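You operate a simulated robot arm through the tools that you are given. There is no shell and no other tool.

The job below is to be done with a simulated robot arm. You get a single attempt, and the scene is never put back.

## Task
Mix tube 24, then warm it at 50 in heat unit well B.
Fine: on the cream mixer, switched on for it and off again; wait for lamp B; the other tubes stay, unmixed. Set down upright: what you pick out.

Only the result counts: the job must be done as asked and must still hold three seconds after the hand-in. Knocking over, shifting, dropping, spilling or breaking anything else fails it.

## Robot
A 7-joint arm with a two-finger parallel gripper, fixed in place. Base frame: the origin is at the foot of the arm, x ahead of it, y to its left, z up; the work surface is at about z = 858. Units: mm, degrees, N and s.
Its first joint turns from -166.0 to 166.0 degrees. Payload 4.4 kg.
Tool frame: the origin (TCP) lies between the finger pads and is the grasp point; the fingertips stand 23 mm ahead of it; z points along the fingers, y is the line along which they close. The gripper opens to 94 mm. The fingers are 38 mm wide and 10 mm thick; the gripper's body (54 by 96 mm) begins 39 mm behind the TCP.
Orientation is that of the tool frame in the base frame, as [roll, pitch, yaw] about the fixed x, y, z axes, in that order (R = Rz(yaw) Ry(pitch) Rx(roll)). With the fingers straight down and closing along the base's y, the tool's x points along the base's -x, its y along +y and its z along -z.

## Interface
- The arm moves only by the tool arm_command. Its argument "moves" is a list of rows, each a list of 2 entries, a list of its own where there are three numbers: the shift along the tool's x, y, z in mm, then the turn, a rotation vector about the tool's x, y, z in degrees. In form: [[[x, y, z], [rx, ry, rz]], ...]. A call has 1 to 20 rows; each row is the pose to reach, as a shift and turn from the pose commanded when the call began, along the tool's axes at that moment. "grip" is the opening in per cent of the stroke, from 0 (shut) to 100 (fully open), set as the call begins (left out, the last holds). Each row takes 0.2 s and may step no farther than 50 mm and 8.6 degrees from the row before; otherwise, or with a gripper value out of range, the whole call is refused. A pose out of reach is approached as far as the arm can. The call stops where the force on the tool passes 60 N (or 10 N more than at its start, if that is more) or the arm is blocked; 0.2 s more then pass. The fingers move at their own pace (about 72 mm/s each) and stop on an object; they squeeze with about 29 N. The grip force told is the motor's: it shows also when the fingers shut on nothing. Time passes only in rows, and 0.2 s behind the last, so rows that repeat a pose let the fingers close. It gives the time, the measured TCP pose, the force on the tool (base axes), the opening and the grip force at its end, in the units of the frame above (readings bear some noise), with the torque about the TCP (base axes, N m) and any sound that the robot's microphone picked up, and new pictures: "pictures" is both (left out), scene, wrist or none.
- Cameras (640 x 400 px; columns grow to the right, rows downward): "scene" is fixed at [400.7, 649.4, 1645.6]; the picture's right is [-0.58, -0.81, 0.00], its down [-0.51, 0.37, -0.78] and it looks along [0.63, -0.45, -0.63] (base axes); focal length 350 px, centre (320, 200). "wrist" rides on the gripper at [86, 16, -74] in the tool frame; the picture's right is [-0.18, 0.98, 0.00], its down [-0.58, -0.11, -0.81] and it looks along [-0.79, -0.15, 0.59] (tool axes); focal length 243 px, centre (320, 200). There is no depth. A picture from a camera that has moved, and an enlarged one, comes with that camera's place and axes in the base frame and with its lens.
- close_up(camera, box): a new picture of the part [left, top, right, bottom] of that camera's present view, enlarged. No time passes.
- job_done(): hands the job in; it is judged then, once.

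Places have to be worked out from the pictures, the camera data and where the tool is seen. Open the gripper and draw the arm clear of the work before you hand the job in, unless the task says otherwise.

The tools are called after "Request:" by a JSON object that holds its "name" and its "arguments". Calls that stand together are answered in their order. arm_command: Moves the arm, as the interface text tells. Its arguments: {"type":"object","properties":{"moves":{"type":"array","items":{"type":"array"}},"grip":{"type":"number"},"pictures":{"type":"string","enum":["both","scene","wrist","none"]}},"required":["moves"]} The other tools are called the same way: close_up (camera, box) takes an enlarged picture of a part of a camera's view; job_done () hands the job in.

At the start:

```text
clock: 0.0
eef_pos: [844.2, -81.8, 1309.0]
orientation: [180.0, 0.0, 180.0]
wrist_force: [0.0, -1.3, 0.3]
ft_torque: [0.02, -0.02, 0.04]
opening: 94.2
grasp_force: 0.0
```

scene: 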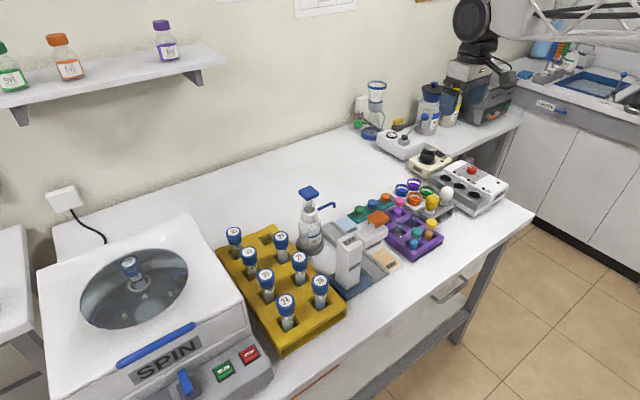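
wrist: 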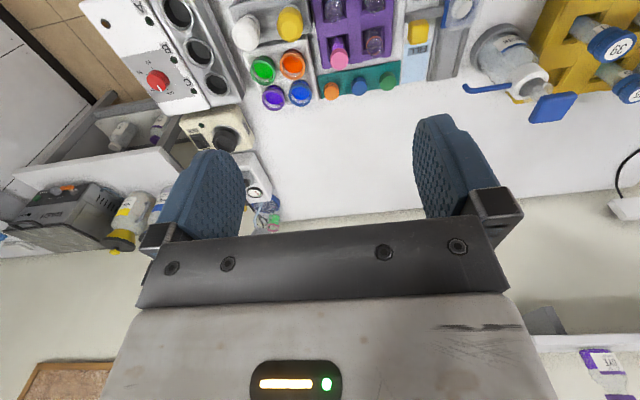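

The scene shows a yellow rack with tubes, a centrifuge, and other devices near the far end. I'll take enlarged pictures to identify the tube 24, the cream mixer and the heat unit.

Request:
{"name": "close_up", "arguments": {"camera": "scene", "box": [200, 210, 360, 360]}}

Request:
{"name": "close_up", "arguments": {"camera": "scene", "box": [340, 100, 540, 280]}}

Request:
{"name": "close_up", "arguments": {"camera": "wrist", "box": [80, 0, 340, 220]}}

```text
2.67 times, centred on (280, 285) of scene
camera zoom: at [400.7, 649.4, 1645.6], right [-0.58, -0.81, 0.0], down [-0.51, 0.37, -0.78], along [0.63, -0.45, -0.63], focal length 933 px, centre (427, -27)
```

zoom: 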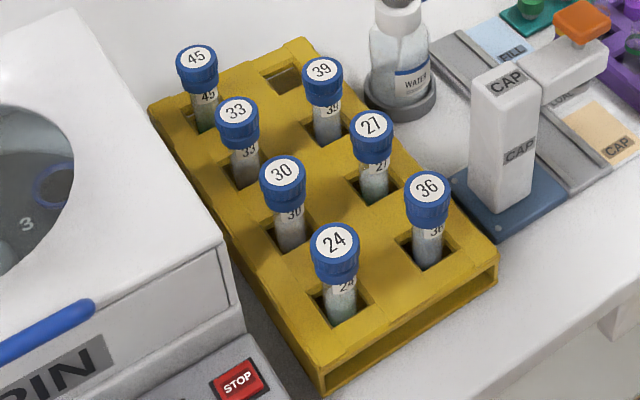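

```text
2.22 times, centred on (440, 190) of scene
camera zoom: at [400.7, 649.4, 1645.6], right [-0.58, -0.81, 0.0], down [-0.51, 0.37, -0.78], along [0.63, -0.45, -0.63], focal length 777 px, centre (53, 222)
```

zoom: 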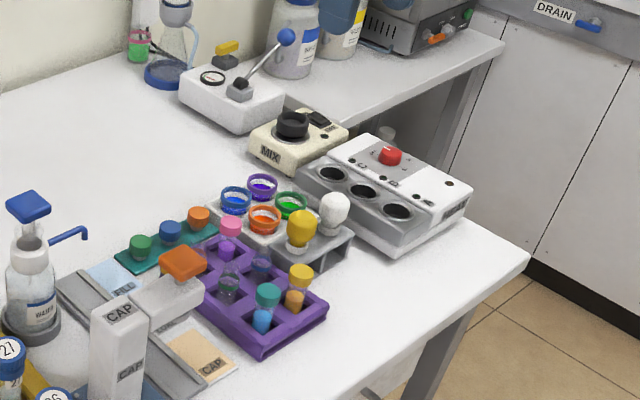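

```text
1.82 times, centred on (210, 110) of wrist
camera zoom: at [757.2, -66.1, 1384.0], right [0.18, 0.98, 0.0], down [0.58, -0.11, 0.81], along [0.79, -0.15, -0.59], focal length 441 px, centre (520, 364)
```

zoom: 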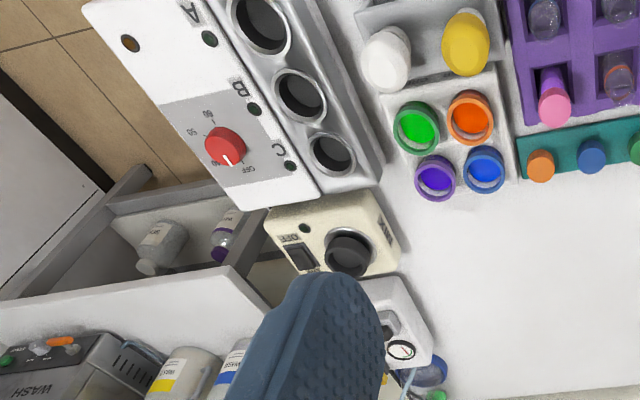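

Tube 24 is in the front corner of the yellow rack; the heat unit (wells A, B, C, red dial) and cream MIX unit sit at the far right end. I'll enlarge those devices more tightly in both cameras.

Request:
{"name": "close_up", "arguments": {"camera": "wrist", "box": [80, 0, 240, 100]}}

Request:
{"name": "close_up", "arguments": {"camera": "wrist", "box": [160, 90, 300, 220]}}

Request:
{"name": "close_up", "arguments": {"camera": "scene", "box": [400, 130, 520, 220]}}

Request:
{"name": "close_up", "arguments": {"camera": "scene", "box": [360, 60, 520, 180]}}

```text
4.00 times, centred on (160, 50) of wrist
camera zoom: at [757.2, -66.1, 1384.0], right [0.18, 0.98, 0.0], down [0.58, -0.11, 0.81], along [0.79, -0.15, -0.59], focal length 970 px, centre (960, 800)
```

zoom: 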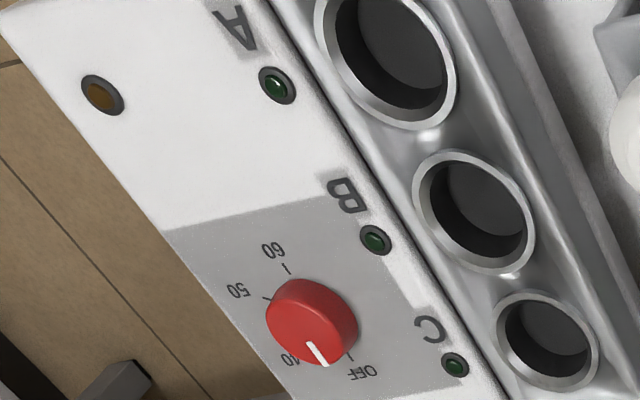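

```text
3.08 times, centred on (230, 155) of wrist
camera zoom: at [757.2, -66.1, 1384.0], right [0.18, 0.98, 0.0], down [0.58, -0.11, 0.81], along [0.79, -0.15, -0.59], focal length 746 px, centre (597, 338)
```

zoom: 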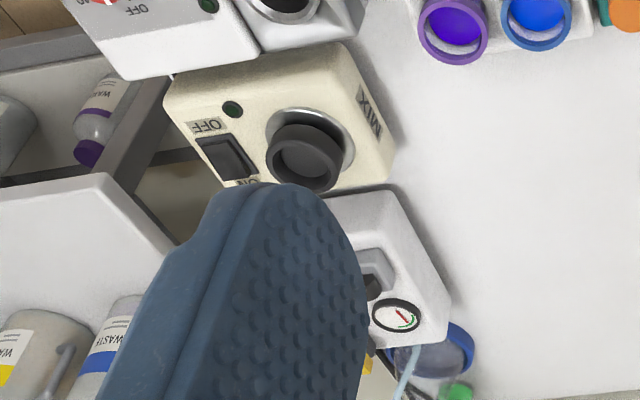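

```text
4.44 times, centred on (460, 175) of scene
camera zoom: at [400.7, 649.4, 1645.6], right [-0.58, -0.81, 0.0], down [-0.51, 0.37, -0.78], along [0.63, -0.45, -0.63], focal length 1554 px, centre (-302, 311)
```

zoom: 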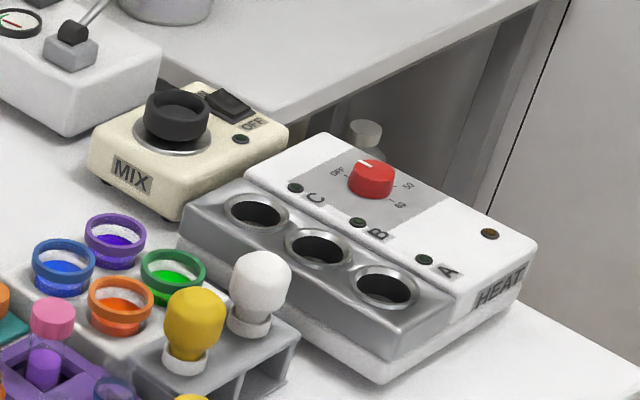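

```text
3.33 times, centred on (440, 120) of scene
camera zoom: at [400.7, 649.4, 1645.6], right [-0.58, -0.81, 0.0], down [-0.51, 0.37, -0.78], along [0.63, -0.45, -0.63], focal length 1166 px, centre (-80, 467)
```

zoom: 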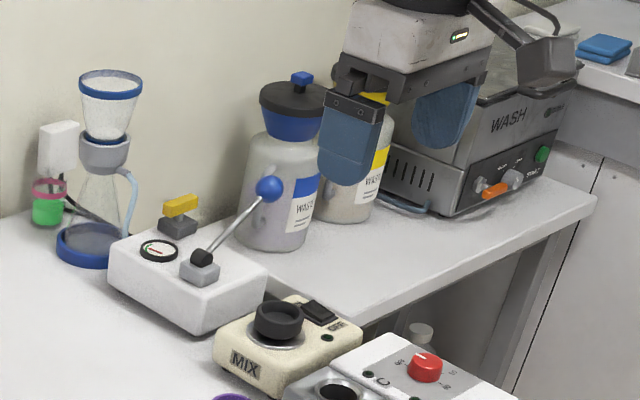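

The heat unit's well B is near (908, -312, 917), with the dial on OFF–40 side. The cream mixer is near (1083, -343), far out. I'll move the wrist camera nearer those devices to measure them better.

Request:
{"name": "arm_command", "arguments": {"moves": [[[5, -35, 28], [0, 0, 0]], [[11, -70, 57], [0, 0, 0]], [[16, -105, 85], [0, 0, 0]], [[21, -141, 113], [0, 0, 0]], [[27, -176, 142], [0, 0, 0]], [[32, -211, 170], [0, 0, 0]], [[32, -211, 170], [0, 0, 0]]], "grip": 0}}

```text
clock: 1.6
eef_pos: [812.9, -293.6, 1136.9]
orientation: [179.9, -0.1, 180.0]
wrist_force: [-0.3, -0.3, -0.5]
ft_torque: [-0.04, -0.01, 0.0]
opening: 0.2
grasp_force: 29.1
camera wrist: at [725.0, -278.3, 1212.4], right [0.18, 0.98, 0.0], down [0.58, -0.11, 0.81], along [0.79, -0.15, -0.59], focal length 243 px, centre (320, 200)
```

scene: 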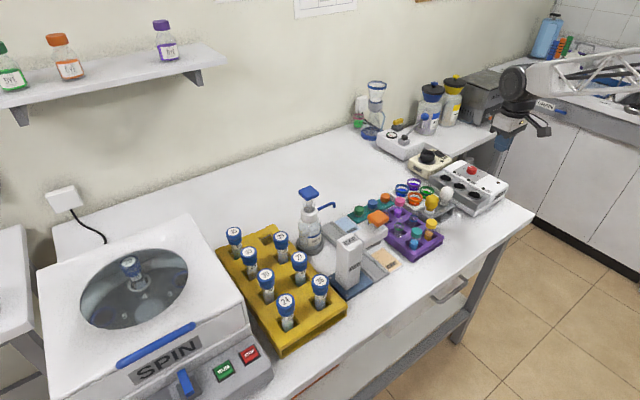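
wrist: 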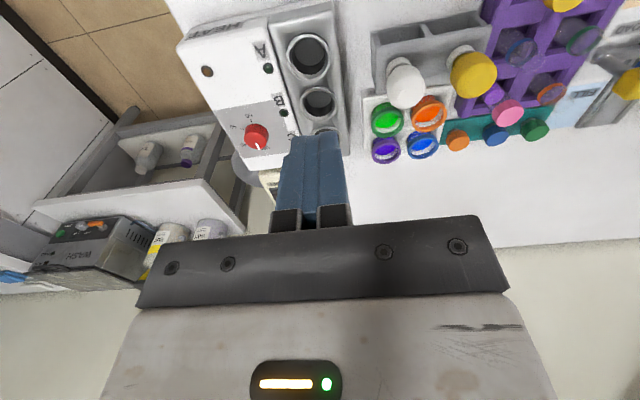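

The closed fingers hide the mixer. I'll open the gripper and shift so that the heat unit and mixer both show.

Request:
{"name": "arm_command", "arguments": {"moves": [[[0, 20, 0], [0, 0, 0]], [[0, 40, 0], [0, 0, 0]], [[0, 60, 0], [0, 0, 0]], [[0, 60, 0], [0, 0, 0]]], "grip": 100, "pictures": "wrist"}}

```text
clock: 2.6
eef_pos: [812.8, -235.2, 1139.1]
orientation: [180.0, 0.0, 180.0]
wrist_force: [0.9, 0.2, -0.1]
ft_torque: [0.01, -0.01, -0.04]
opening: 93.9
grasp_force: 0.2
camera wrist: at [725.4, -217.7, 1214.4], right [0.18, 0.98, 0.0], down [0.58, -0.11, 0.81], along [0.79, -0.15, -0.59], focal length 243 px, centre (320, 200)
```

wrist: 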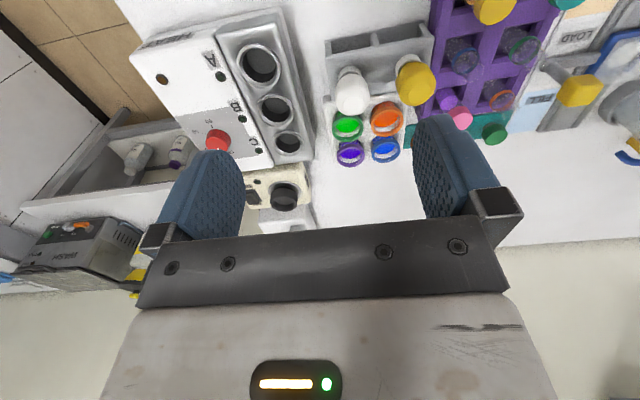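

Request:
{"name": "close_up", "arguments": {"camera": "wrist", "box": [230, 150, 330, 230]}}

Request:
{"name": "close_up", "arguments": {"camera": "wrist", "box": [130, 0, 330, 170]}}

```text
5.00 times, centred on (280, 190) of wrist
camera zoom: at [725.4, -217.7, 1214.4], right [0.18, 0.98, 0.0], down [0.58, -0.11, 0.81], along [0.79, -0.15, -0.59], focal length 1213 px, centre (520, 250)
```

zoom: 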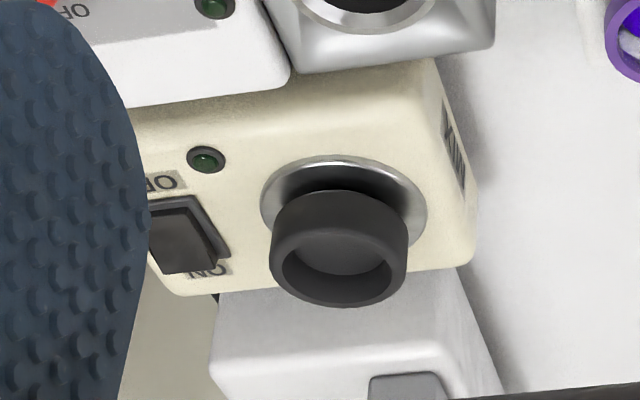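

```text
2.35 times, centred on (230, 85) of wrist
camera zoom: at [725.4, -217.7, 1214.4], right [0.18, 0.98, 0.0], down [0.58, -0.11, 0.81], along [0.79, -0.15, -0.59], focal length 571 px, centre (532, 471)
```

zoom: 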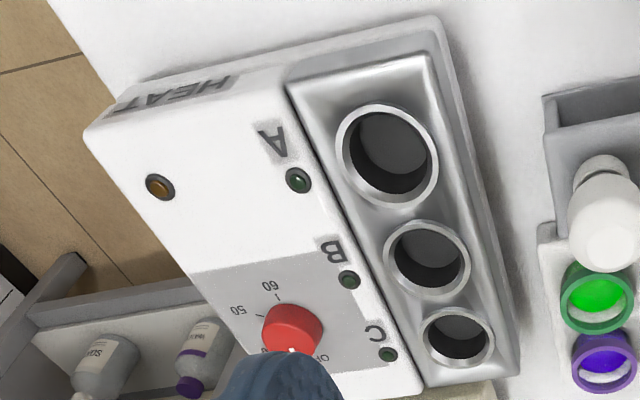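

The mixer cup is near (1089, -351, 942) and its rocker (ON at the far end) near (1092, -424), so I need a tilted tool to reach. To keep the wrist camera on the upper side when tilted forward, I'll lift and turn the hand about its axis by 170°.

Request:
{"name": "arm_command", "arguments": {"moves": [[[0, 0, -5], [0, 0, 8.5]], [[0, 0, -10], [0, 0, 17]], [[0, 0, -15], [0, 0, 25.5]], [[0, 0, -20], [0, 0, 34]], [[0, 0, -25], [0, 0, 42.5]], [[0, 0, -30], [0, 0, 51]], [[0, 0, -35], [0, 0, 59.5]], [[0, 0, -40], [0, 0, 68]], [[0, 0, -45], [0, 0, 76.5]], [[0, 0, -50], [0, 0, 85]], [[0, 0, -55], [0, 0, 93.5]], [[0, 0, -60], [0, 0, 102]], [[0, 0, -65], [0, 0, 110.5]], [[0, 0, -70], [0, 0, 119]], [[0, 0, -75], [0, 0, 127.5]], [[0, 0, -80], [0, 0, 136]], [[0, 0, -85], [0, 0, 144.5]], [[0, 0, -90], [0, 0, 153]], [[0, 0, -95], [0, 0, 161.5]], [[0, 0, -100], [0, 0, 170]]]}}

```text
clock: 6.8
eef_pos: [811.7, -233.3, 1237.9]
orientation: [-180.0, 0.0, 10.0]
wrist_force: [0.1, -0.1, 0.1]
ft_torque: [0.03, 0.0, -0.01]
opening: 94.3
grasp_force: 0.1
camera wrist: at [899.3, -234.1, 1314.0], right [-0.01, -1.0, 0.0], down [-0.59, 0.01, 0.81], along [-0.81, 0.01, -0.59], focal length 243 px, centre (320, 200)
```

scene: 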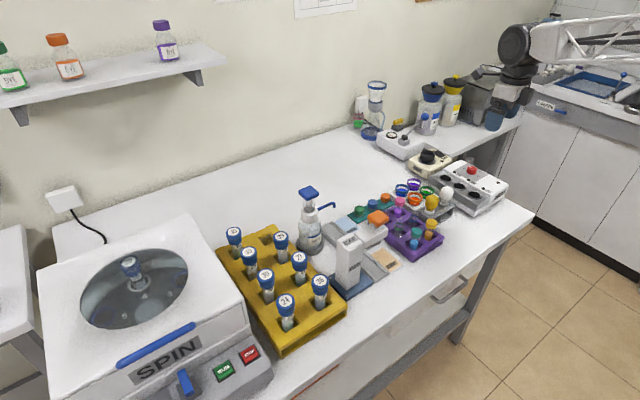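
wrist: 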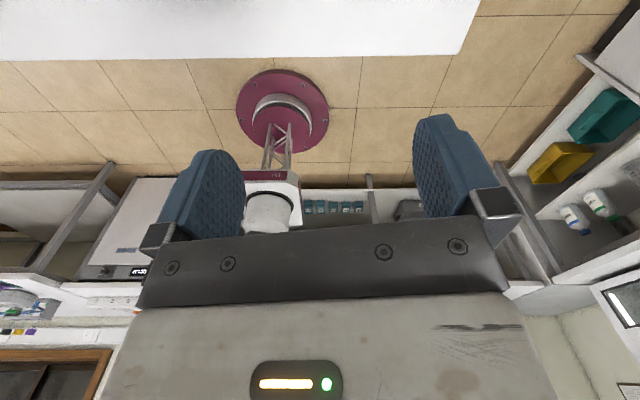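

The flip worked (yaw 10 now). I'll finish the turn to yaw 0.

Request:
{"name": "arm_command", "arguments": {"moves": [[[0, 0, 0], [0, 0, 5]], [[0, 0, 0], [0, 0, 10]], [[0, 0, 0], [0, 0, 10]]], "pictures": "none"}}

```text
clock: 7.6
eef_pos: [813.1, -232.1, 1238.7]
orientation: [180.0, 0.0, 0.0]
wrist_force: [-0.8, -0.6, -0.6]
ft_torque: [0.02, 0.02, -0.02]
opening: 93.9
grasp_force: 0.0
```

Now I tilt the hand forward by 45° while moving above the area of the mixer, to look down at it and to test the reach.

Request:
{"name": "arm_command", "arguments": {"moves": [[[25, 20, 10], [0, 7.5, 0]], [[49, 39, 20], [0, 15, 0]], [[74, 59, 30], [0, 22.5, 0]], [[98, 79, 40], [0, 30, 0]], [[123, 98, 50], [0, 37.5, 0]], [[148, 118, 60], [0, 45, 0]], [[148, 118, 60], [0, 45, 0]]]}}

```text
clock: 9.2
eef_pos: [961.3, -352.4, 1180.0]
orientation: [179.9, -45.1, 0.0]
wrist_force: [0.1, 0.1, -0.2]
ft_torque: [0.0, 0.0, 0.0]
opening: 94.1
grasp_force: 0.0
camera wrist: at [967.6, -368.0, 1294.0], right [-0.13, -0.98, -0.13], down [-0.98, 0.11, 0.16], along [-0.14, 0.15, -0.98], focal length 243 px, centre (320, 200)
```

scene: 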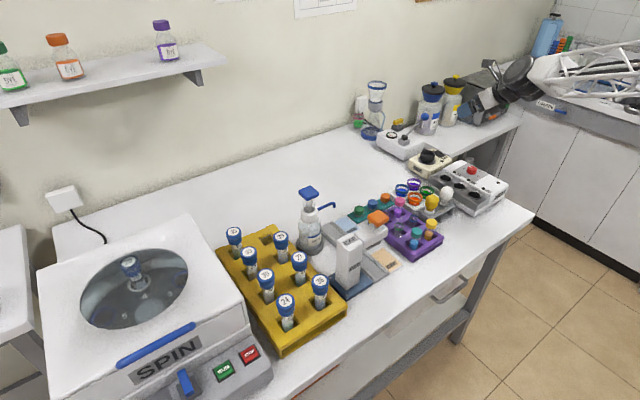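
wrist: 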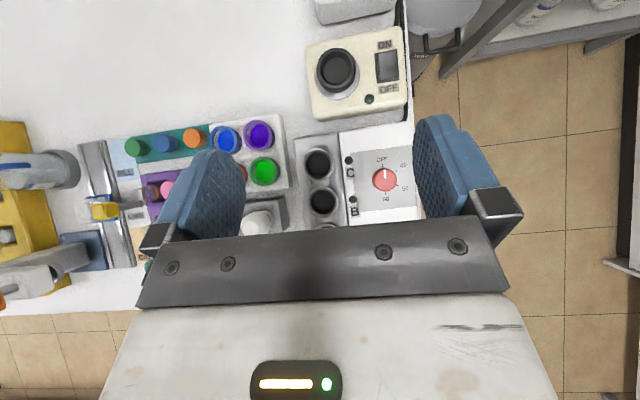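

The tilt works well and the wrist camera now looks straight down at the mixer and the heat unit. I'll enlarge both.

Request:
{"name": "close_up", "arguments": {"camera": "wrist", "box": [290, 20, 430, 130]}}

Request:
{"name": "close_up", "arguments": {"camera": "wrist", "box": [290, 130, 430, 230]}}

```text
3.64 times, centred on (360, 75) of wrist
camera zoom: at [967.6, -368.0, 1294.0], right [-0.13, -0.98, -0.13], down [-0.98, 0.11, 0.16], along [-0.14, 0.15, -0.98], focal length 882 px, centre (174, 654)
```

zoom: 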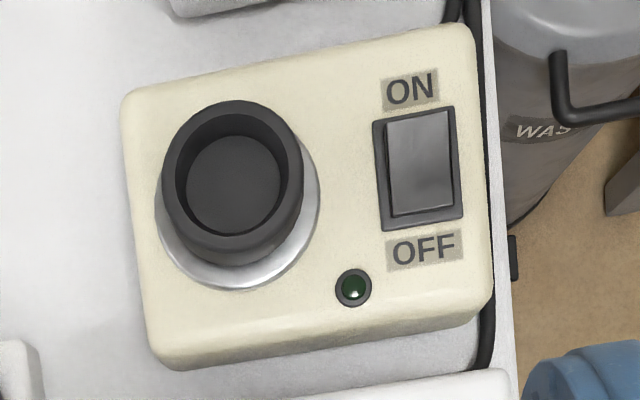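

```text
4.00 times, centred on (360, 180) of wrist
camera zoom: at [967.6, -368.0, 1294.0], right [-0.13, -0.98, -0.13], down [-0.98, 0.11, 0.16], along [-0.14, 0.15, -0.98], focal length 970 px, centre (160, 280)
```

zoom: 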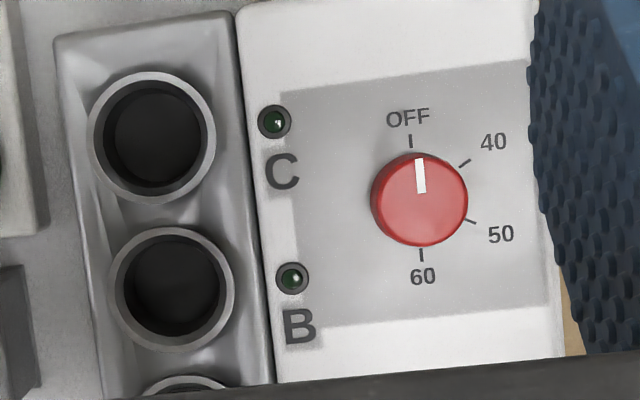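

The dial pointer is on OFF, with 50 lying 120° clockwise from it (40 at 60°). The knob is near (937, -411, top z 938), 35 mm across. I'll move above it with the fingers partly open, tilted tool, to check alignment.

Request:
{"name": "arm_command", "arguments": {"moves": [[[-28.6, 12.1, 22], [0, 0, 0]], [[-57.2, 24.3, 44], [0, 0, 0]], [[-85.8, 36.4, 66.1], [0, 0, 0]], [[-114.4, 48.6, 88.1], [0, 0, 0]], [[-143, 60.7, 110.2], [0, 0, 0]], [[-143, 60.7, 110.2], [0, 0, 0]]], "grip": 64}}

```text
clock: 10.6
eef_pos: [935.8, -413.2, 1002.3]
orientation: [179.9, -45.0, -0.1]
wrist_force: [-0.8, 0.7, 0.5]
ft_torque: [-0.01, 0.04, 0.03]
opening: 59.8
grasp_force: 0.0
camera wrist: at [944.3, -428.7, 1116.0], right [-0.13, -0.98, -0.13], down [-0.98, 0.11, 0.16], along [-0.14, 0.15, -0.98], focal length 243 px, centre (320, 200)
```

scene: 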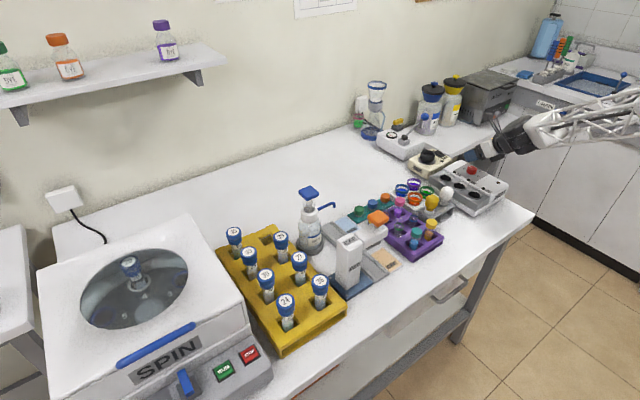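
wrist: 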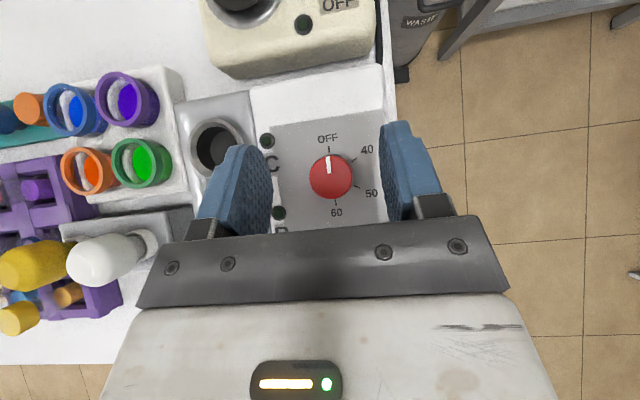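

The knob sits centred between the fingers at about (936, -411.6). I'll lower to TCP z = 952, keeping the fingertips just above the panel, and then close on the knob.

Request:
{"name": "arm_command", "arguments": {"moves": [[[-11.5, 0.1, 10.8], [0, 0, 0]], [[-23, 0.1, 21.6], [0, 0, 0]], [[-34.6, 0.1, 33.2], [0, 0, 0]], [[-34.6, 0.1, 33.2], [0, 0, 0]]]}}

```text
clock: 11.6
eef_pos: [936.8, -412.6, 952.7]
orientation: [179.9, -44.9, 0.1]
wrist_force: [0.2, 0.5, 0.9]
ft_torque: [0.01, -0.01, -0.03]
opening: 60.3
grasp_force: 0.1
camera wrist: at [943.4, -428.1, 1067.4], right [-0.13, -0.98, -0.13], down [-0.98, 0.11, 0.16], along [-0.14, 0.15, -0.98], focal length 243 px, centre (320, 200)
```

scene: 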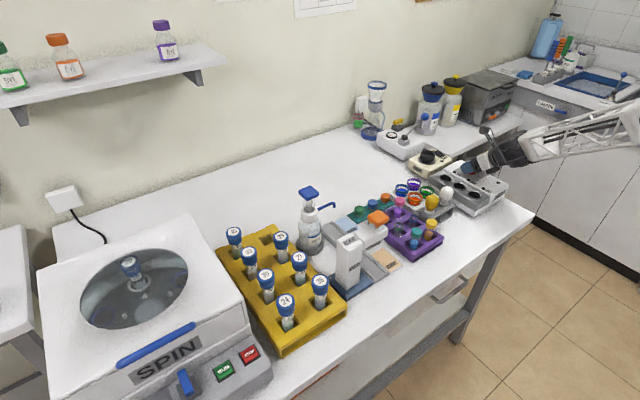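
wrist: 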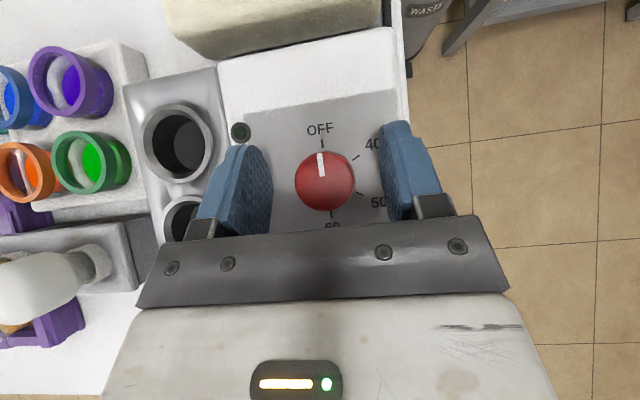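

The knob is still centred. I'll check the clearance in the scene camera and, in the same moment, see the dial enlarged.

Request:
{"name": "close_up", "arguments": {"camera": "scene", "box": [430, 130, 530, 210]}}

Request:
{"name": "close_up", "arguments": {"camera": "wrist", "box": [230, 100, 450, 240]}}

```text
5.00 times, centred on (480, 170) of scene
camera zoom: at [400.7, 649.4, 1645.6], right [-0.58, -0.81, 0.0], down [-0.51, 0.37, -0.78], along [0.63, -0.45, -0.63], focal length 1748 px, centre (-480, 350)
```

zoom: 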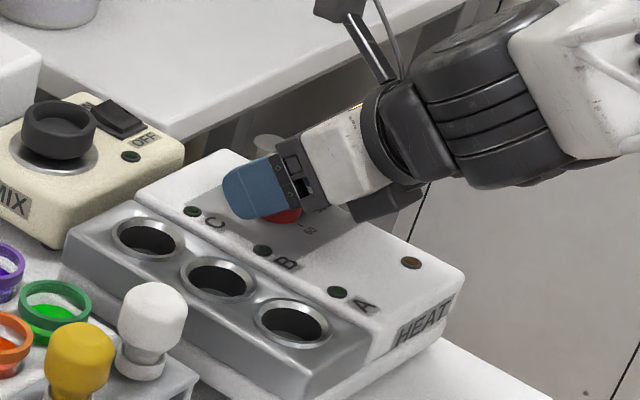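

```text
2.86 times, centred on (340, 170) of wrist
camera zoom: at [943.4, -428.1, 1067.4], right [-0.13, -0.98, -0.13], down [-0.98, 0.11, 0.16], along [-0.14, 0.15, -0.98], focal length 693 px, centre (263, 286)
```

zoom: 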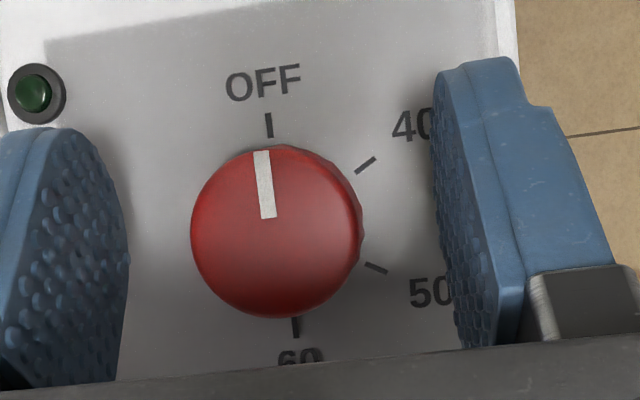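

Clearances look fine with no contact force. I close the fingers on the knob.

Request:
{"name": "arm_command", "arguments": {"moves": [[[0, 0, 0], [0, 0, 0]], [[0, 0, 0], [0, 0, 0]], [[0, 0, 0], [0, 0, 0]]], "grip": 0, "pictures": "wrist"}}

```text
clock: 12.4
eef_pos: [935.6, -411.6, 952.9]
orientation: [-180.0, -45.1, -0.1]
wrist_force: [-1.0, 4.4, -0.7]
ft_torque: [0.18, 0.0, 0.03]
opening: 32.9
grasp_force: 45.2
camera wrist: at [943.4, -427.8, 1067.5], right [-0.13, -0.98, -0.13], down [-0.98, 0.11, 0.16], along [-0.14, 0.15, -0.98], focal length 243 px, centre (320, 200)
```

wrist: 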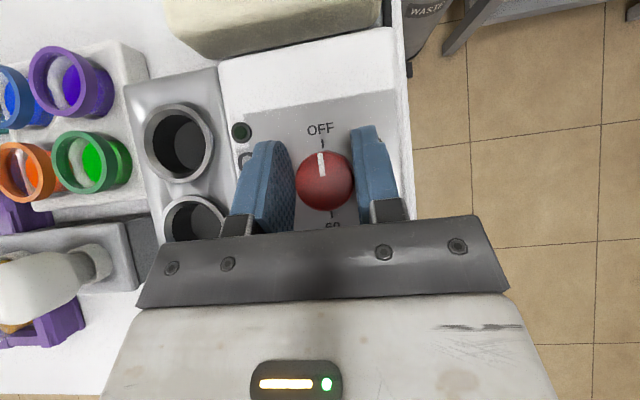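

The fingers hold the knob (opening 32.9). I'll turn the hand 60° clockwise about the vertical through the knob.

Request:
{"name": "arm_command", "arguments": {"moves": [[[0, 0, 0], [-5.66, 0, 5.66]], [[0, 0, 0], [-11.31, 0, 11.31]], [[0, 0, 0], [-16.97, 0, 16.97]], [[0, 0, 0], [-22.63, 0, 22.63]], [[0, 0, 0], [-28.28, 0, 28.28]], [[0, 0, 0], [-33.94, 0, 33.94]], [[0, 0, 0], [-38.2, 0, 38.2]], [[0, 0, 0], [-42.43, 0, 42.43]], [[0, 0, 0], [-42.43, 0, 42.43]]]}}

```text
clock: 13.7
eef_pos: [945.6, -417.5, 967.7]
orientation: [176.4, -47.0, -37.8]
wrist_force: [-3.1, -1.7, 9.4]
ft_torque: [-0.08, 0.04, 0.02]
opening: 0.1
grasp_force: 42.5
out of reach, approached as far as the arm can: row 4
stopped in row 6: the force on the tool passed its limit at 138 N (the readings are from after the stop); the commanded pose is now the measured one
camera wrist: at [939.4, -428.6, 1084.0], right [-0.74, -0.67, -0.09], down [-0.68, 0.73, 0.12], along [-0.01, 0.15, -0.99], focal length 243 px, centre (320, 200)
```

scene: 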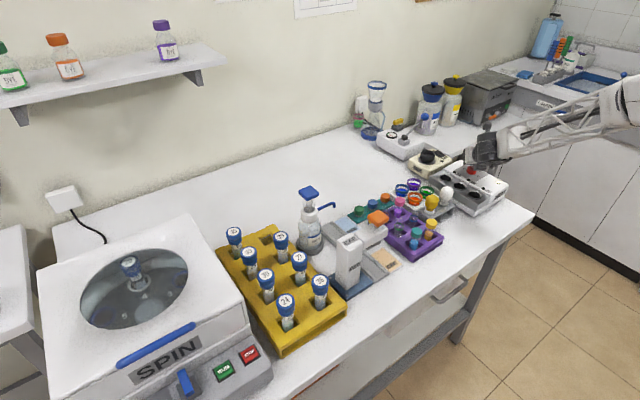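
wrist: 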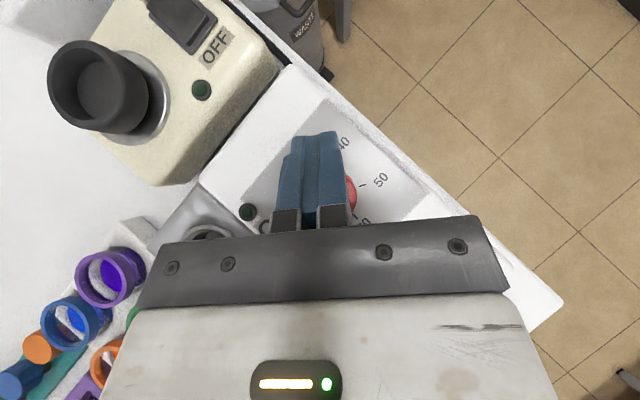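

The turn stopped at a joint limit, and the fingers slipped off the knob. I'll draw back along the tool axis first, then look at whether anything moved.

Request:
{"name": "arm_command", "arguments": {"moves": [[[0, 0, -25], [0, 0, 0]], [[0, 0, -60], [0, 0, 0]], [[0, 0, -100], [0, 0, 0]], [[0, 0, -100], [0, 0, 0]]]}}

```text
clock: 14.7
eef_pos: [889.5, -365.8, 1035.1]
orientation: [176.3, -46.9, -37.9]
wrist_force: [0.5, 0.3, 0.2]
ft_torque: [0.01, 0.02, 0.0]
opening: 0.0
grasp_force: 41.9
camera wrist: at [885.2, -377.8, 1151.0], right [-0.74, -0.67, -0.09], down [-0.68, 0.73, 0.12], along [-0.01, 0.15, -0.99], focal length 243 px, centre (320, 200)
```

scene: 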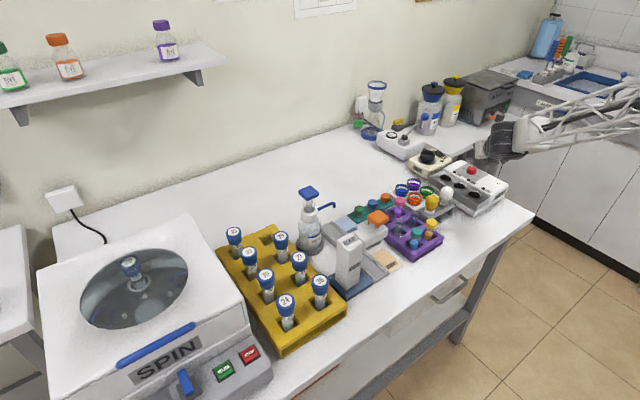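
wrist: 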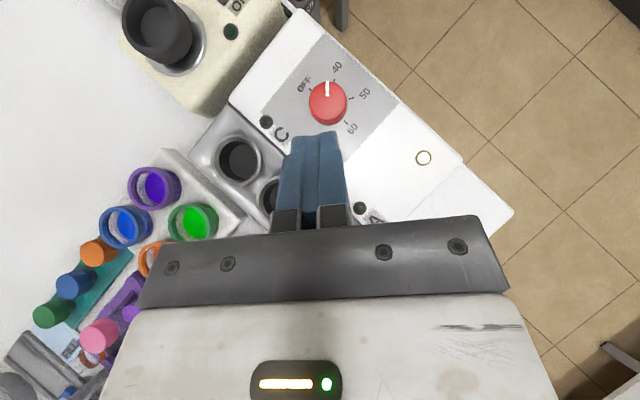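

Request:
{"name": "close_up", "arguments": {"camera": "wrist", "box": [200, 0, 520, 230]}}

Request:
{"name": "close_up", "arguments": {"camera": "scene", "box": [400, 130, 520, 220]}}

```text
1.74 times, centred on (360, 115) of wrist
camera zoom: at [885.2, -377.8, 1151.0], right [-0.74, -0.67, -0.09], down [-0.68, 0.73, 0.12], along [-0.01, 0.15, -0.99], focal length 422 px, centre (250, 348)
```

zoom: 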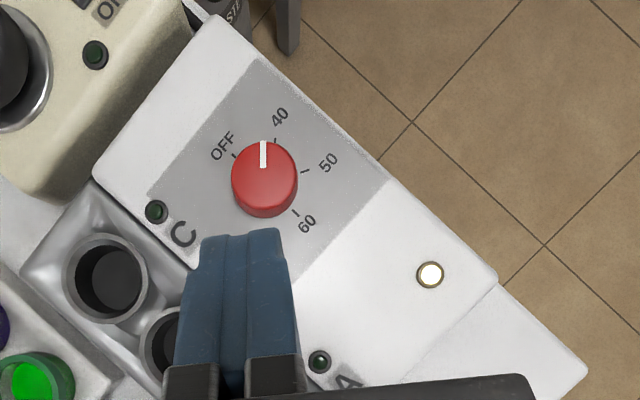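

```text
4.44 times, centred on (460, 175) of scene
camera zoom: at [400.7, 649.4, 1645.6], right [-0.58, -0.81, 0.0], down [-0.51, 0.37, -0.78], along [0.63, -0.45, -0.63], focal length 1554 px, centre (-302, 311)
```

zoom: 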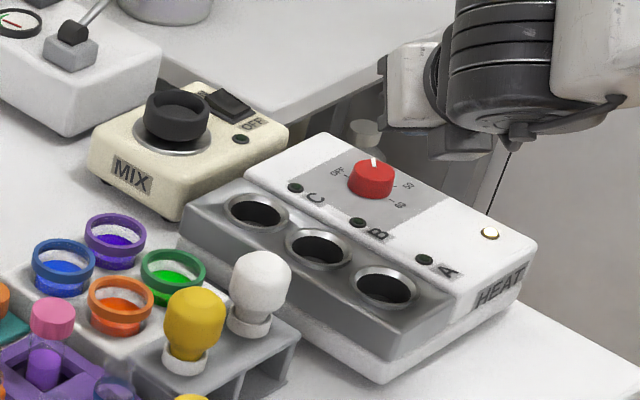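

The heat unit hasn't moved in either view. The knob now points close to 40, and the unit's power light is on. The limit lies near yaw -32 in this posture, so I'll swing back to yaw +15 and turn the knob in smaller steps.

Request:
{"name": "arm_command", "arguments": {"moves": [[[0, 0, -5], [5.52, 0.33, -5.15]], [[0, 0, -10], [11.04, 0.67, -10.31]], [[0, 0, -15], [16.56, 1.0, -15.46]], [[0, 0, -15], [22.07, 1.33, -20.61]], [[0, 0, -15], [27.59, 1.66, -25.76]], [[0, 0, -15], [33.11, 2.0, -30.92]], [[0, 0, -15], [38.63, 2.33, -36.07]], [[0, 0, -15], [38.63, 2.33, -36.07]]], "pictures": "none", "grip": 60}}

Request:
{"name": "arm_command", "arguments": {"moves": [[[0, 0, 0], [3.7, -1.9, 0]], [[0, 0, 0], [3.7, -1.9, 0]]]}}

```text
clock: 16.5
eef_pos: [883.6, -360.1, 1046.7]
orientation: [176.4, -46.9, 15.1]
wrist_force: [-0.2, -0.2, 0.2]
ft_torque: [-0.02, 0.0, -0.01]
opening: 56.6
grasp_force: 0.1
out of reach, approached as far as the arm can: row 3, 4
```

```text
clock: 17.1
eef_pos: [882.9, -359.1, 1046.6]
orientation: [-179.8, -45.1, 15.0]
wrist_force: [0.8, -0.7, 0.2]
ft_torque: [0.05, -0.01, -0.03]
opening: 56.6
grasp_force: 0.0
camera wrist: at [893.9, -372.8, 1160.7], right [0.13, -0.98, -0.13], down [-0.98, -0.15, 0.16], along [-0.18, 0.11, -0.98], focal length 243 px, centre (320, 200)
```

scene: 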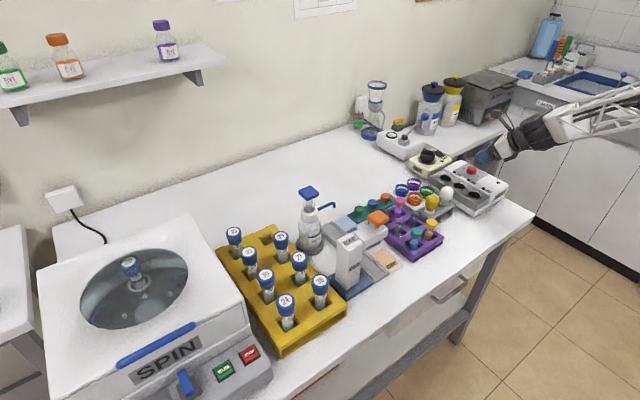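
wrist: 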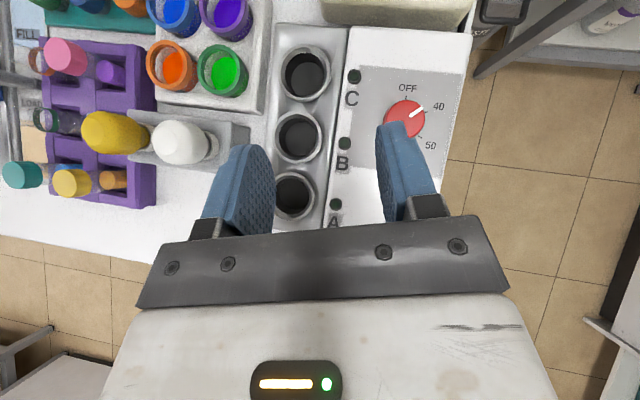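

The pointer seems to be close to the 40 mark. I'll enlarge the dial to read its angle.

Request:
{"name": "close_up", "arguments": {"camera": "wrist", "box": [340, 70, 470, 160]}}

```text
4.44 times, centred on (405, 115) of wrist
camera zoom: at [893.9, -372.8, 1160.7], right [0.13, -0.98, -0.13], down [-0.98, -0.15, 0.16], along [-0.18, 0.11, -0.98], focal length 1078 px, centre (-58, 578)
```

zoom: 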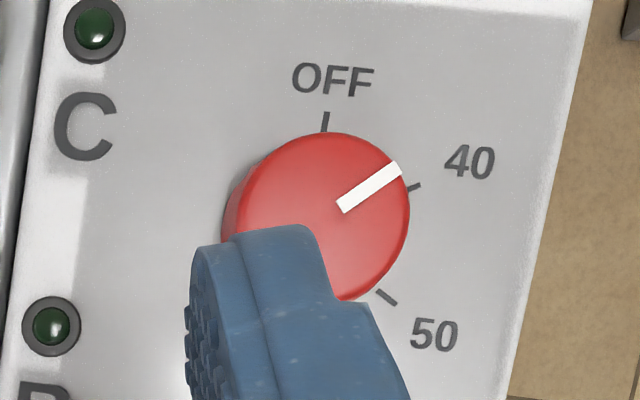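

The pointer reads about 50° past OFF, so around 70° more is needed. I'll go above the knob again at yaw 15 and check centring.

Request:
{"name": "arm_command", "arguments": {"moves": [[[-3, 32, 30], [0, 0, 0]], [[-6.5, 64.3, 59.5], [0, 0, 0]], [[-20, 64.3, 73], [0, 0, 0]], [[-20, 64.3, 73], [0, 0, 0]]], "pictures": "wrist"}}

```text
clock: 18.1
eef_pos: [935.7, -412.5, 977.6]
orientation: [-179.9, -45.1, 14.9]
wrist_force: [-0.4, 0.2, 0.8]
ft_torque: [-0.03, 0.01, 0.02]
opening: 56.2
grasp_force: 0.3
camera wrist: at [947.1, -425.6, 1092.2], right [0.13, -0.98, -0.13], down [-0.98, -0.15, 0.16], along [-0.17, 0.11, -0.98], focal length 243 px, centre (320, 200)
```

wrist: 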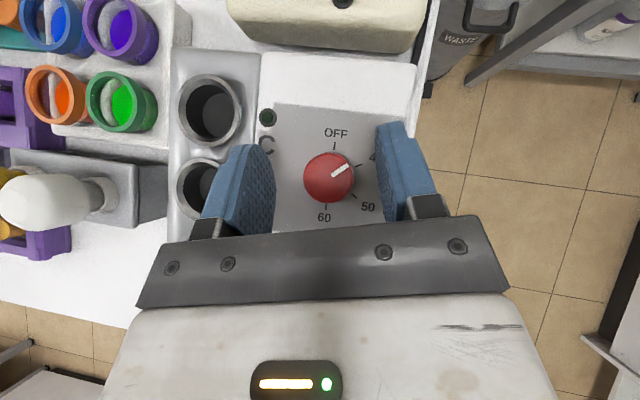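

The knob is centred between the fingers. I descend to z = 952.

Request:
{"name": "arm_command", "arguments": {"moves": [[[-9, 0, 9], [0, 0, 0]], [[-18, 0, 18], [0, 0, 0]], [[-18, 0, 18], [0, 0, 0]]], "pictures": "none"}}

Request:
{"name": "arm_command", "arguments": {"moves": [[[0, 0, 0], [0, 0, 0]], [[0, 0, 0], [0, 0, 0]], [[0, 0, 0], [0, 0, 0]]], "grip": 0, "pictures": "wrist"}}

```text
clock: 18.9
eef_pos: [934.7, -412.7, 954.3]
orientation: [-180.0, -45.1, 15.0]
wrist_force: [-0.2, -0.3, -0.1]
ft_torque: [-0.01, 0.05, 0.04]
opening: 56.5
grasp_force: 0.0
```

```text
clock: 19.7
eef_pos: [934.9, -412.1, 954.6]
orientation: [-179.8, -45.0, 15.1]
wrist_force: [-9.8, 18.7, 4.4]
ft_torque: [0.41, 0.23, -0.01]
opening: 32.7
grasp_force: 45.1
camera wrist: at [946.3, -425.4, 1068.5], right [0.13, -0.98, -0.13], down [-0.98, -0.15, 0.16], along [-0.18, 0.11, -0.98], focal length 243 px, centre (320, 200)
```

wrist: 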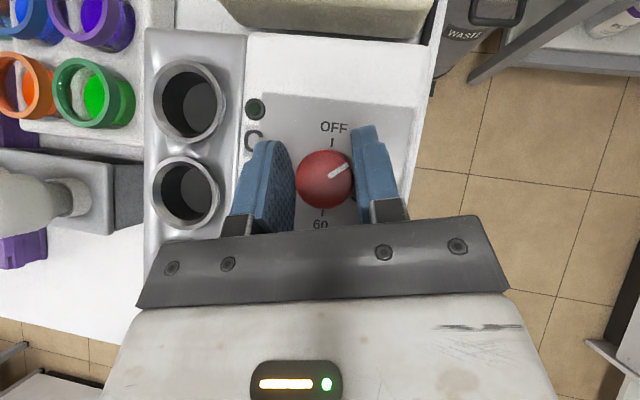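

The grip is on but with about 20 N sideways force, so the knob's centre is about 1 mm to the left. I'll relax by shifting 1.2 mm and then turn 35° clockwise.

Request:
{"name": "arm_command", "arguments": {"moves": [[[0, -1.2, 0], [0, 0, 0]], [[0, -1.2, 0], [-3.54, 0, 3.54]], [[0, -1.2, 0], [-7.07, 0, 7.07]], [[0, -1.2, 0], [-10.61, 0, 10.61]], [[0, -1.2, 0], [-14.14, 0, 14.14]], [[0, -1.2, 0], [-17.68, 0, 17.68]], [[0, -1.2, 0], [-21.21, 0, 21.21]], [[0, -1.2, 0], [-24.75, 0, 24.75]], [[0, -1.2, 0], [-24.75, 0, 24.75]]], "pictures": "wrist"}}

```text
clock: 21.7
eef_pos: [936.0, -412.4, 953.2]
orientation: [-179.9, -45.0, -20.1]
wrist_force: [3.0, -37.6, -9.0]
ft_torque: [-1.34, -0.69, 0.0]
opening: 32.8
grasp_force: 44.7
camera wrist: at [936.3, -430.0, 1068.7], right [-0.46, -0.88, -0.13], down [-0.88, 0.44, 0.16], along [-0.08, 0.19, -0.98], focal length 243 px, centre (320, 200)
```

wrist: 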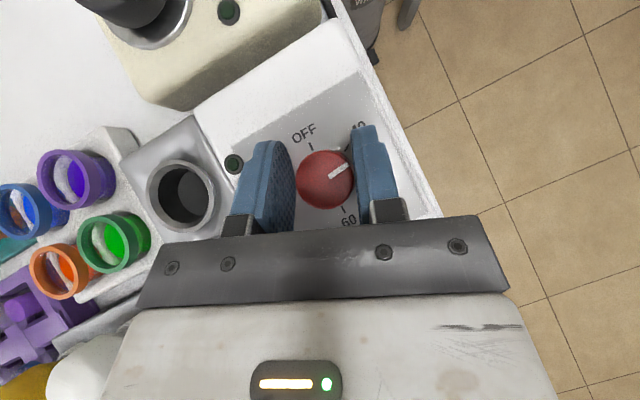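

The knob turned with the hand (pointer now about 85° past OFF). I'll open the fingers and look at the dial before the second step.

Request:
{"name": "arm_command", "arguments": {"moves": [[[0, 0, 0], [0, 0, 0]], [[0, 0, 0], [0, 0, 0]]], "grip": 64, "pictures": "wrist"}}

Request:
{"name": "close_up", "arguments": {"camera": "wrist", "box": [250, 100, 410, 230]}}

```text
clock: 22.3
eef_pos: [936.4, -411.0, 954.7]
orientation: [-179.8, -44.9, -20.1]
wrist_force: [0.7, -0.3, -0.4]
ft_torque: [-0.02, -0.02, 0.0]
opening: 60.1
grasp_force: 0.1
camera wrist: at [936.6, -428.5, 1068.8], right [-0.46, -0.88, -0.13], down [-0.89, 0.44, 0.16], along [-0.08, 0.19, -0.98], focal length 243 px, centre (320, 200)
```

wrist: 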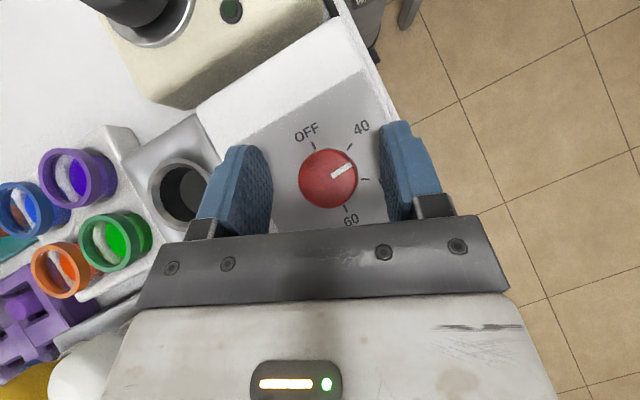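

```text
3.08 times, centred on (330, 165) of wrist
camera zoom: at [936.6, -428.5, 1068.8], right [-0.46, -0.88, -0.13], down [-0.89, 0.44, 0.16], along [-0.08, 0.19, -0.98], focal length 746 px, centre (289, 308)
```

zoom: 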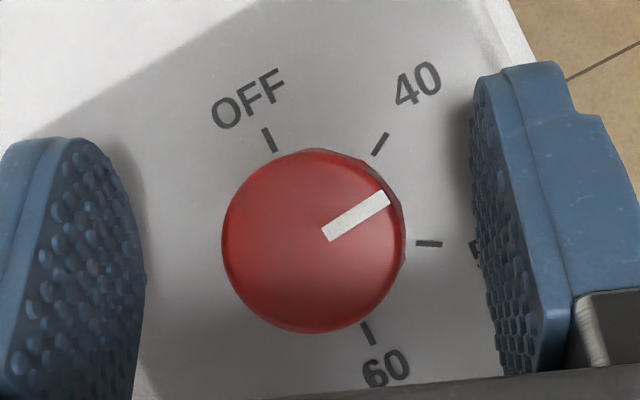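

Pointer is at about 85°, and 50 lies at 120°, so 35° more. I'll swing the open hand back 35.5° around the knob with a small re-centring.

Request:
{"name": "arm_command", "arguments": {"moves": [[[-0.94, 1.02, -0.94], [5.02, 0, -5.02]], [[-0.94, 1.02, -0.94], [10.04, 0, -10.04]], [[-0.94, 1.02, -0.94], [15.06, 0, -15.06]], [[-0.94, 1.02, -0.94], [20.08, 0, -20.08]], [[-0.94, 1.02, -0.94], [25.1, 0, -25.1]], [[-0.94, 1.02, -0.94], [25.1, 0, -25.1]]], "pictures": "wrist"}}

Request:
{"name": "arm_command", "arguments": {"moves": [[[0, 0, 0], [0, 0, 0]], [[0, 0, 0], [0, 0, 0]], [[0, 0, 0], [0, 0, 0]]], "grip": 0, "pictures": "wrist"}}

```text
clock: 23.7
eef_pos: [932.1, -411.6, 955.2]
orientation: [-179.8, -45.2, 15.4]
wrist_force: [0.2, -0.3, 0.6]
ft_torque: [0.0, -0.02, -0.02]
opening: 60.4
grasp_force: 0.0
camera wrist: at [944.8, -424.7, 1069.1], right [0.14, -0.98, -0.13], down [-0.97, -0.16, 0.16], along [-0.18, 0.11, -0.98], focal length 243 px, centre (320, 200)
```

wrist: 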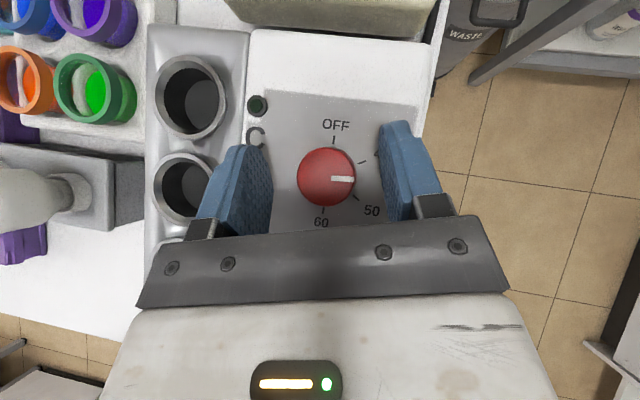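

```text
clock: 24.5
eef_pos: [933.2, -412.8, 954.6]
orientation: [-179.9, -45.1, 15.4]
wrist_force: [10.2, -20.2, -4.5]
ft_torque: [-0.67, -0.25, -0.06]
opening: 32.4
grasp_force: 44.9
camera wrist: at [944.8, -425.5, 1069.1], right [0.14, -0.98, -0.13], down [-0.97, -0.16, 0.16], along [-0.18, 0.11, -0.98], focal length 243 px, centre (320, 200)
```

wrist: 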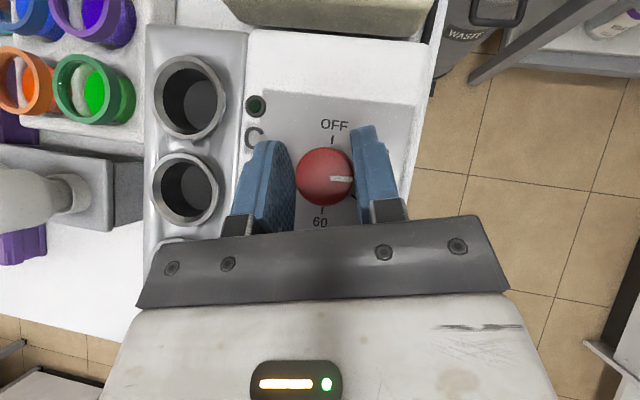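

Small side force again; I shift 0.9 mm toward the knob's centre and turn the second 35.5° clockwise.

Request:
{"name": "arm_command", "arguments": {"moves": [[[0.26, 0.93, 0.26], [0, 0, 0]], [[0.26, 0.93, 0.26], [-4.18, 0, 4.18]], [[0.26, 0.93, 0.26], [-8.37, 0, 8.37]], [[0.26, 0.93, 0.26], [-12.55, 0, 12.55]], [[0.26, 0.93, 0.26], [-16.73, 0, 16.73]], [[0.26, 0.93, 0.26], [-20.92, 0, 20.92]], [[0.26, 0.93, 0.26], [-25.1, 0, 25.1]], [[0.26, 0.93, 0.26], [-25.1, 0, 25.1]]], "pictures": "none"}}

Request:
{"name": "arm_command", "arguments": {"moves": [[[0, 0, 0], [0, 0, 0]], [[0, 0, 0], [0, 0, 0]]], "grip": 64, "pictures": "wrist"}}

Request:
{"name": "close_up", "arguments": {"camera": "wrist", "box": [250, 100, 410, 230]}}

```text
clock: 26.3
eef_pos: [934.1, -411.3, 953.8]
orientation: [-179.9, -45.0, -20.2]
wrist_force: [-6.5, -15.4, -0.4]
ft_torque: [-0.53, -0.73, 0.0]
opening: 32.8
grasp_force: 44.9
```

```text
clock: 26.9
eef_pos: [936.0, -411.8, 954.8]
orientation: [-179.9, -45.0, -20.0]
wrist_force: [-0.8, -0.8, -0.2]
ft_torque: [-0.01, 0.02, 0.01]
opening: 60.0
grasp_force: 0.0
camera wrist: at [935.7, -429.4, 1069.1], right [-0.46, -0.88, -0.13], down [-0.89, 0.44, 0.16], along [-0.08, 0.19, -0.98], focal length 243 px, centre (320, 200)
```

wrist: 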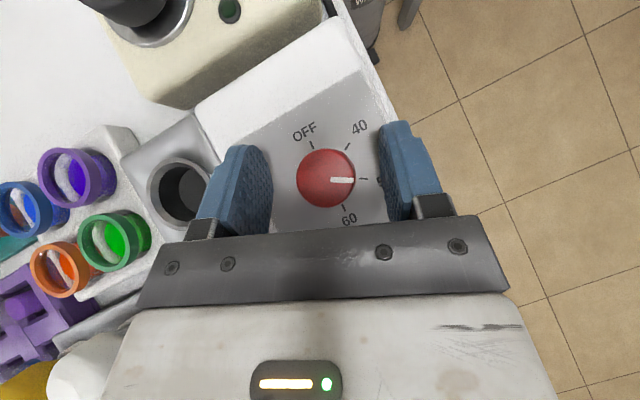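

```text
3.08 times, centred on (330, 165) of wrist
camera zoom: at [935.7, -429.4, 1069.1], right [-0.46, -0.88, -0.13], down [-0.89, 0.44, 0.16], along [-0.08, 0.19, -0.98], focal length 746 px, centre (289, 308)
```

zoom: 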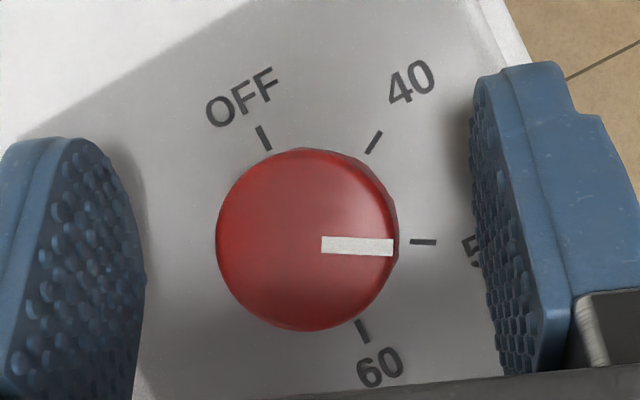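

The pointer now lines up with the 50 mark. I lift clear and return to yaw 0 with the fingers shut, for pressing the mixer switch.

Request:
{"name": "arm_command", "arguments": {"moves": [[[14, 0, -14], [0, 0, 0]], [[42.4, 0, -42.4], [0, 0, 0]], [[63.6, 0, -63.6], [4.71, 0, -4.71]], [[63.6, 0, -63.6], [9.43, 0, -9.43]], [[63.6, 0, -63.6], [14.14, 0, -14.14]], [[63.6, 0, -63.6], [14.14, 0, -14.14]]], "pictures": "both"}}

```text
clock: 28.3
eef_pos: [934.2, -411.8, 1044.4]
orientation: [180.0, -45.2, -0.1]
wrist_force: [-0.2, -0.3, -0.3]
ft_torque: [-0.04, 0.0, 0.02]
opening: 60.4
grasp_force: 0.0
camera wrist: at [941.4, -428.0, 1158.8], right [-0.13, -0.98, -0.13], down [-0.98, 0.11, 0.16], along [-0.14, 0.15, -0.98], focal length 243 px, centre (320, 200)
```

scene: 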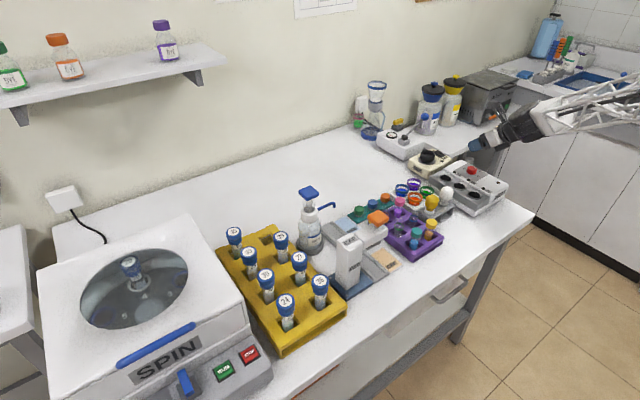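
wrist: 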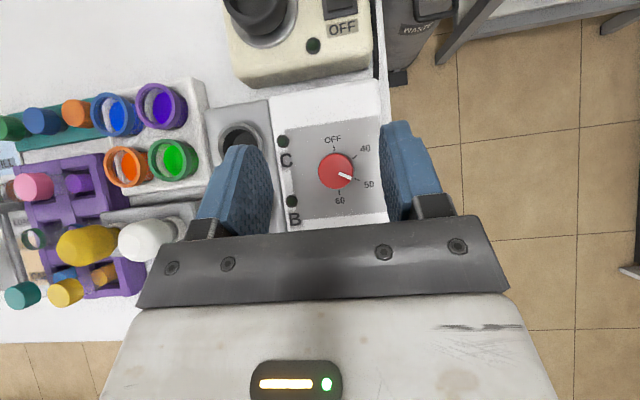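

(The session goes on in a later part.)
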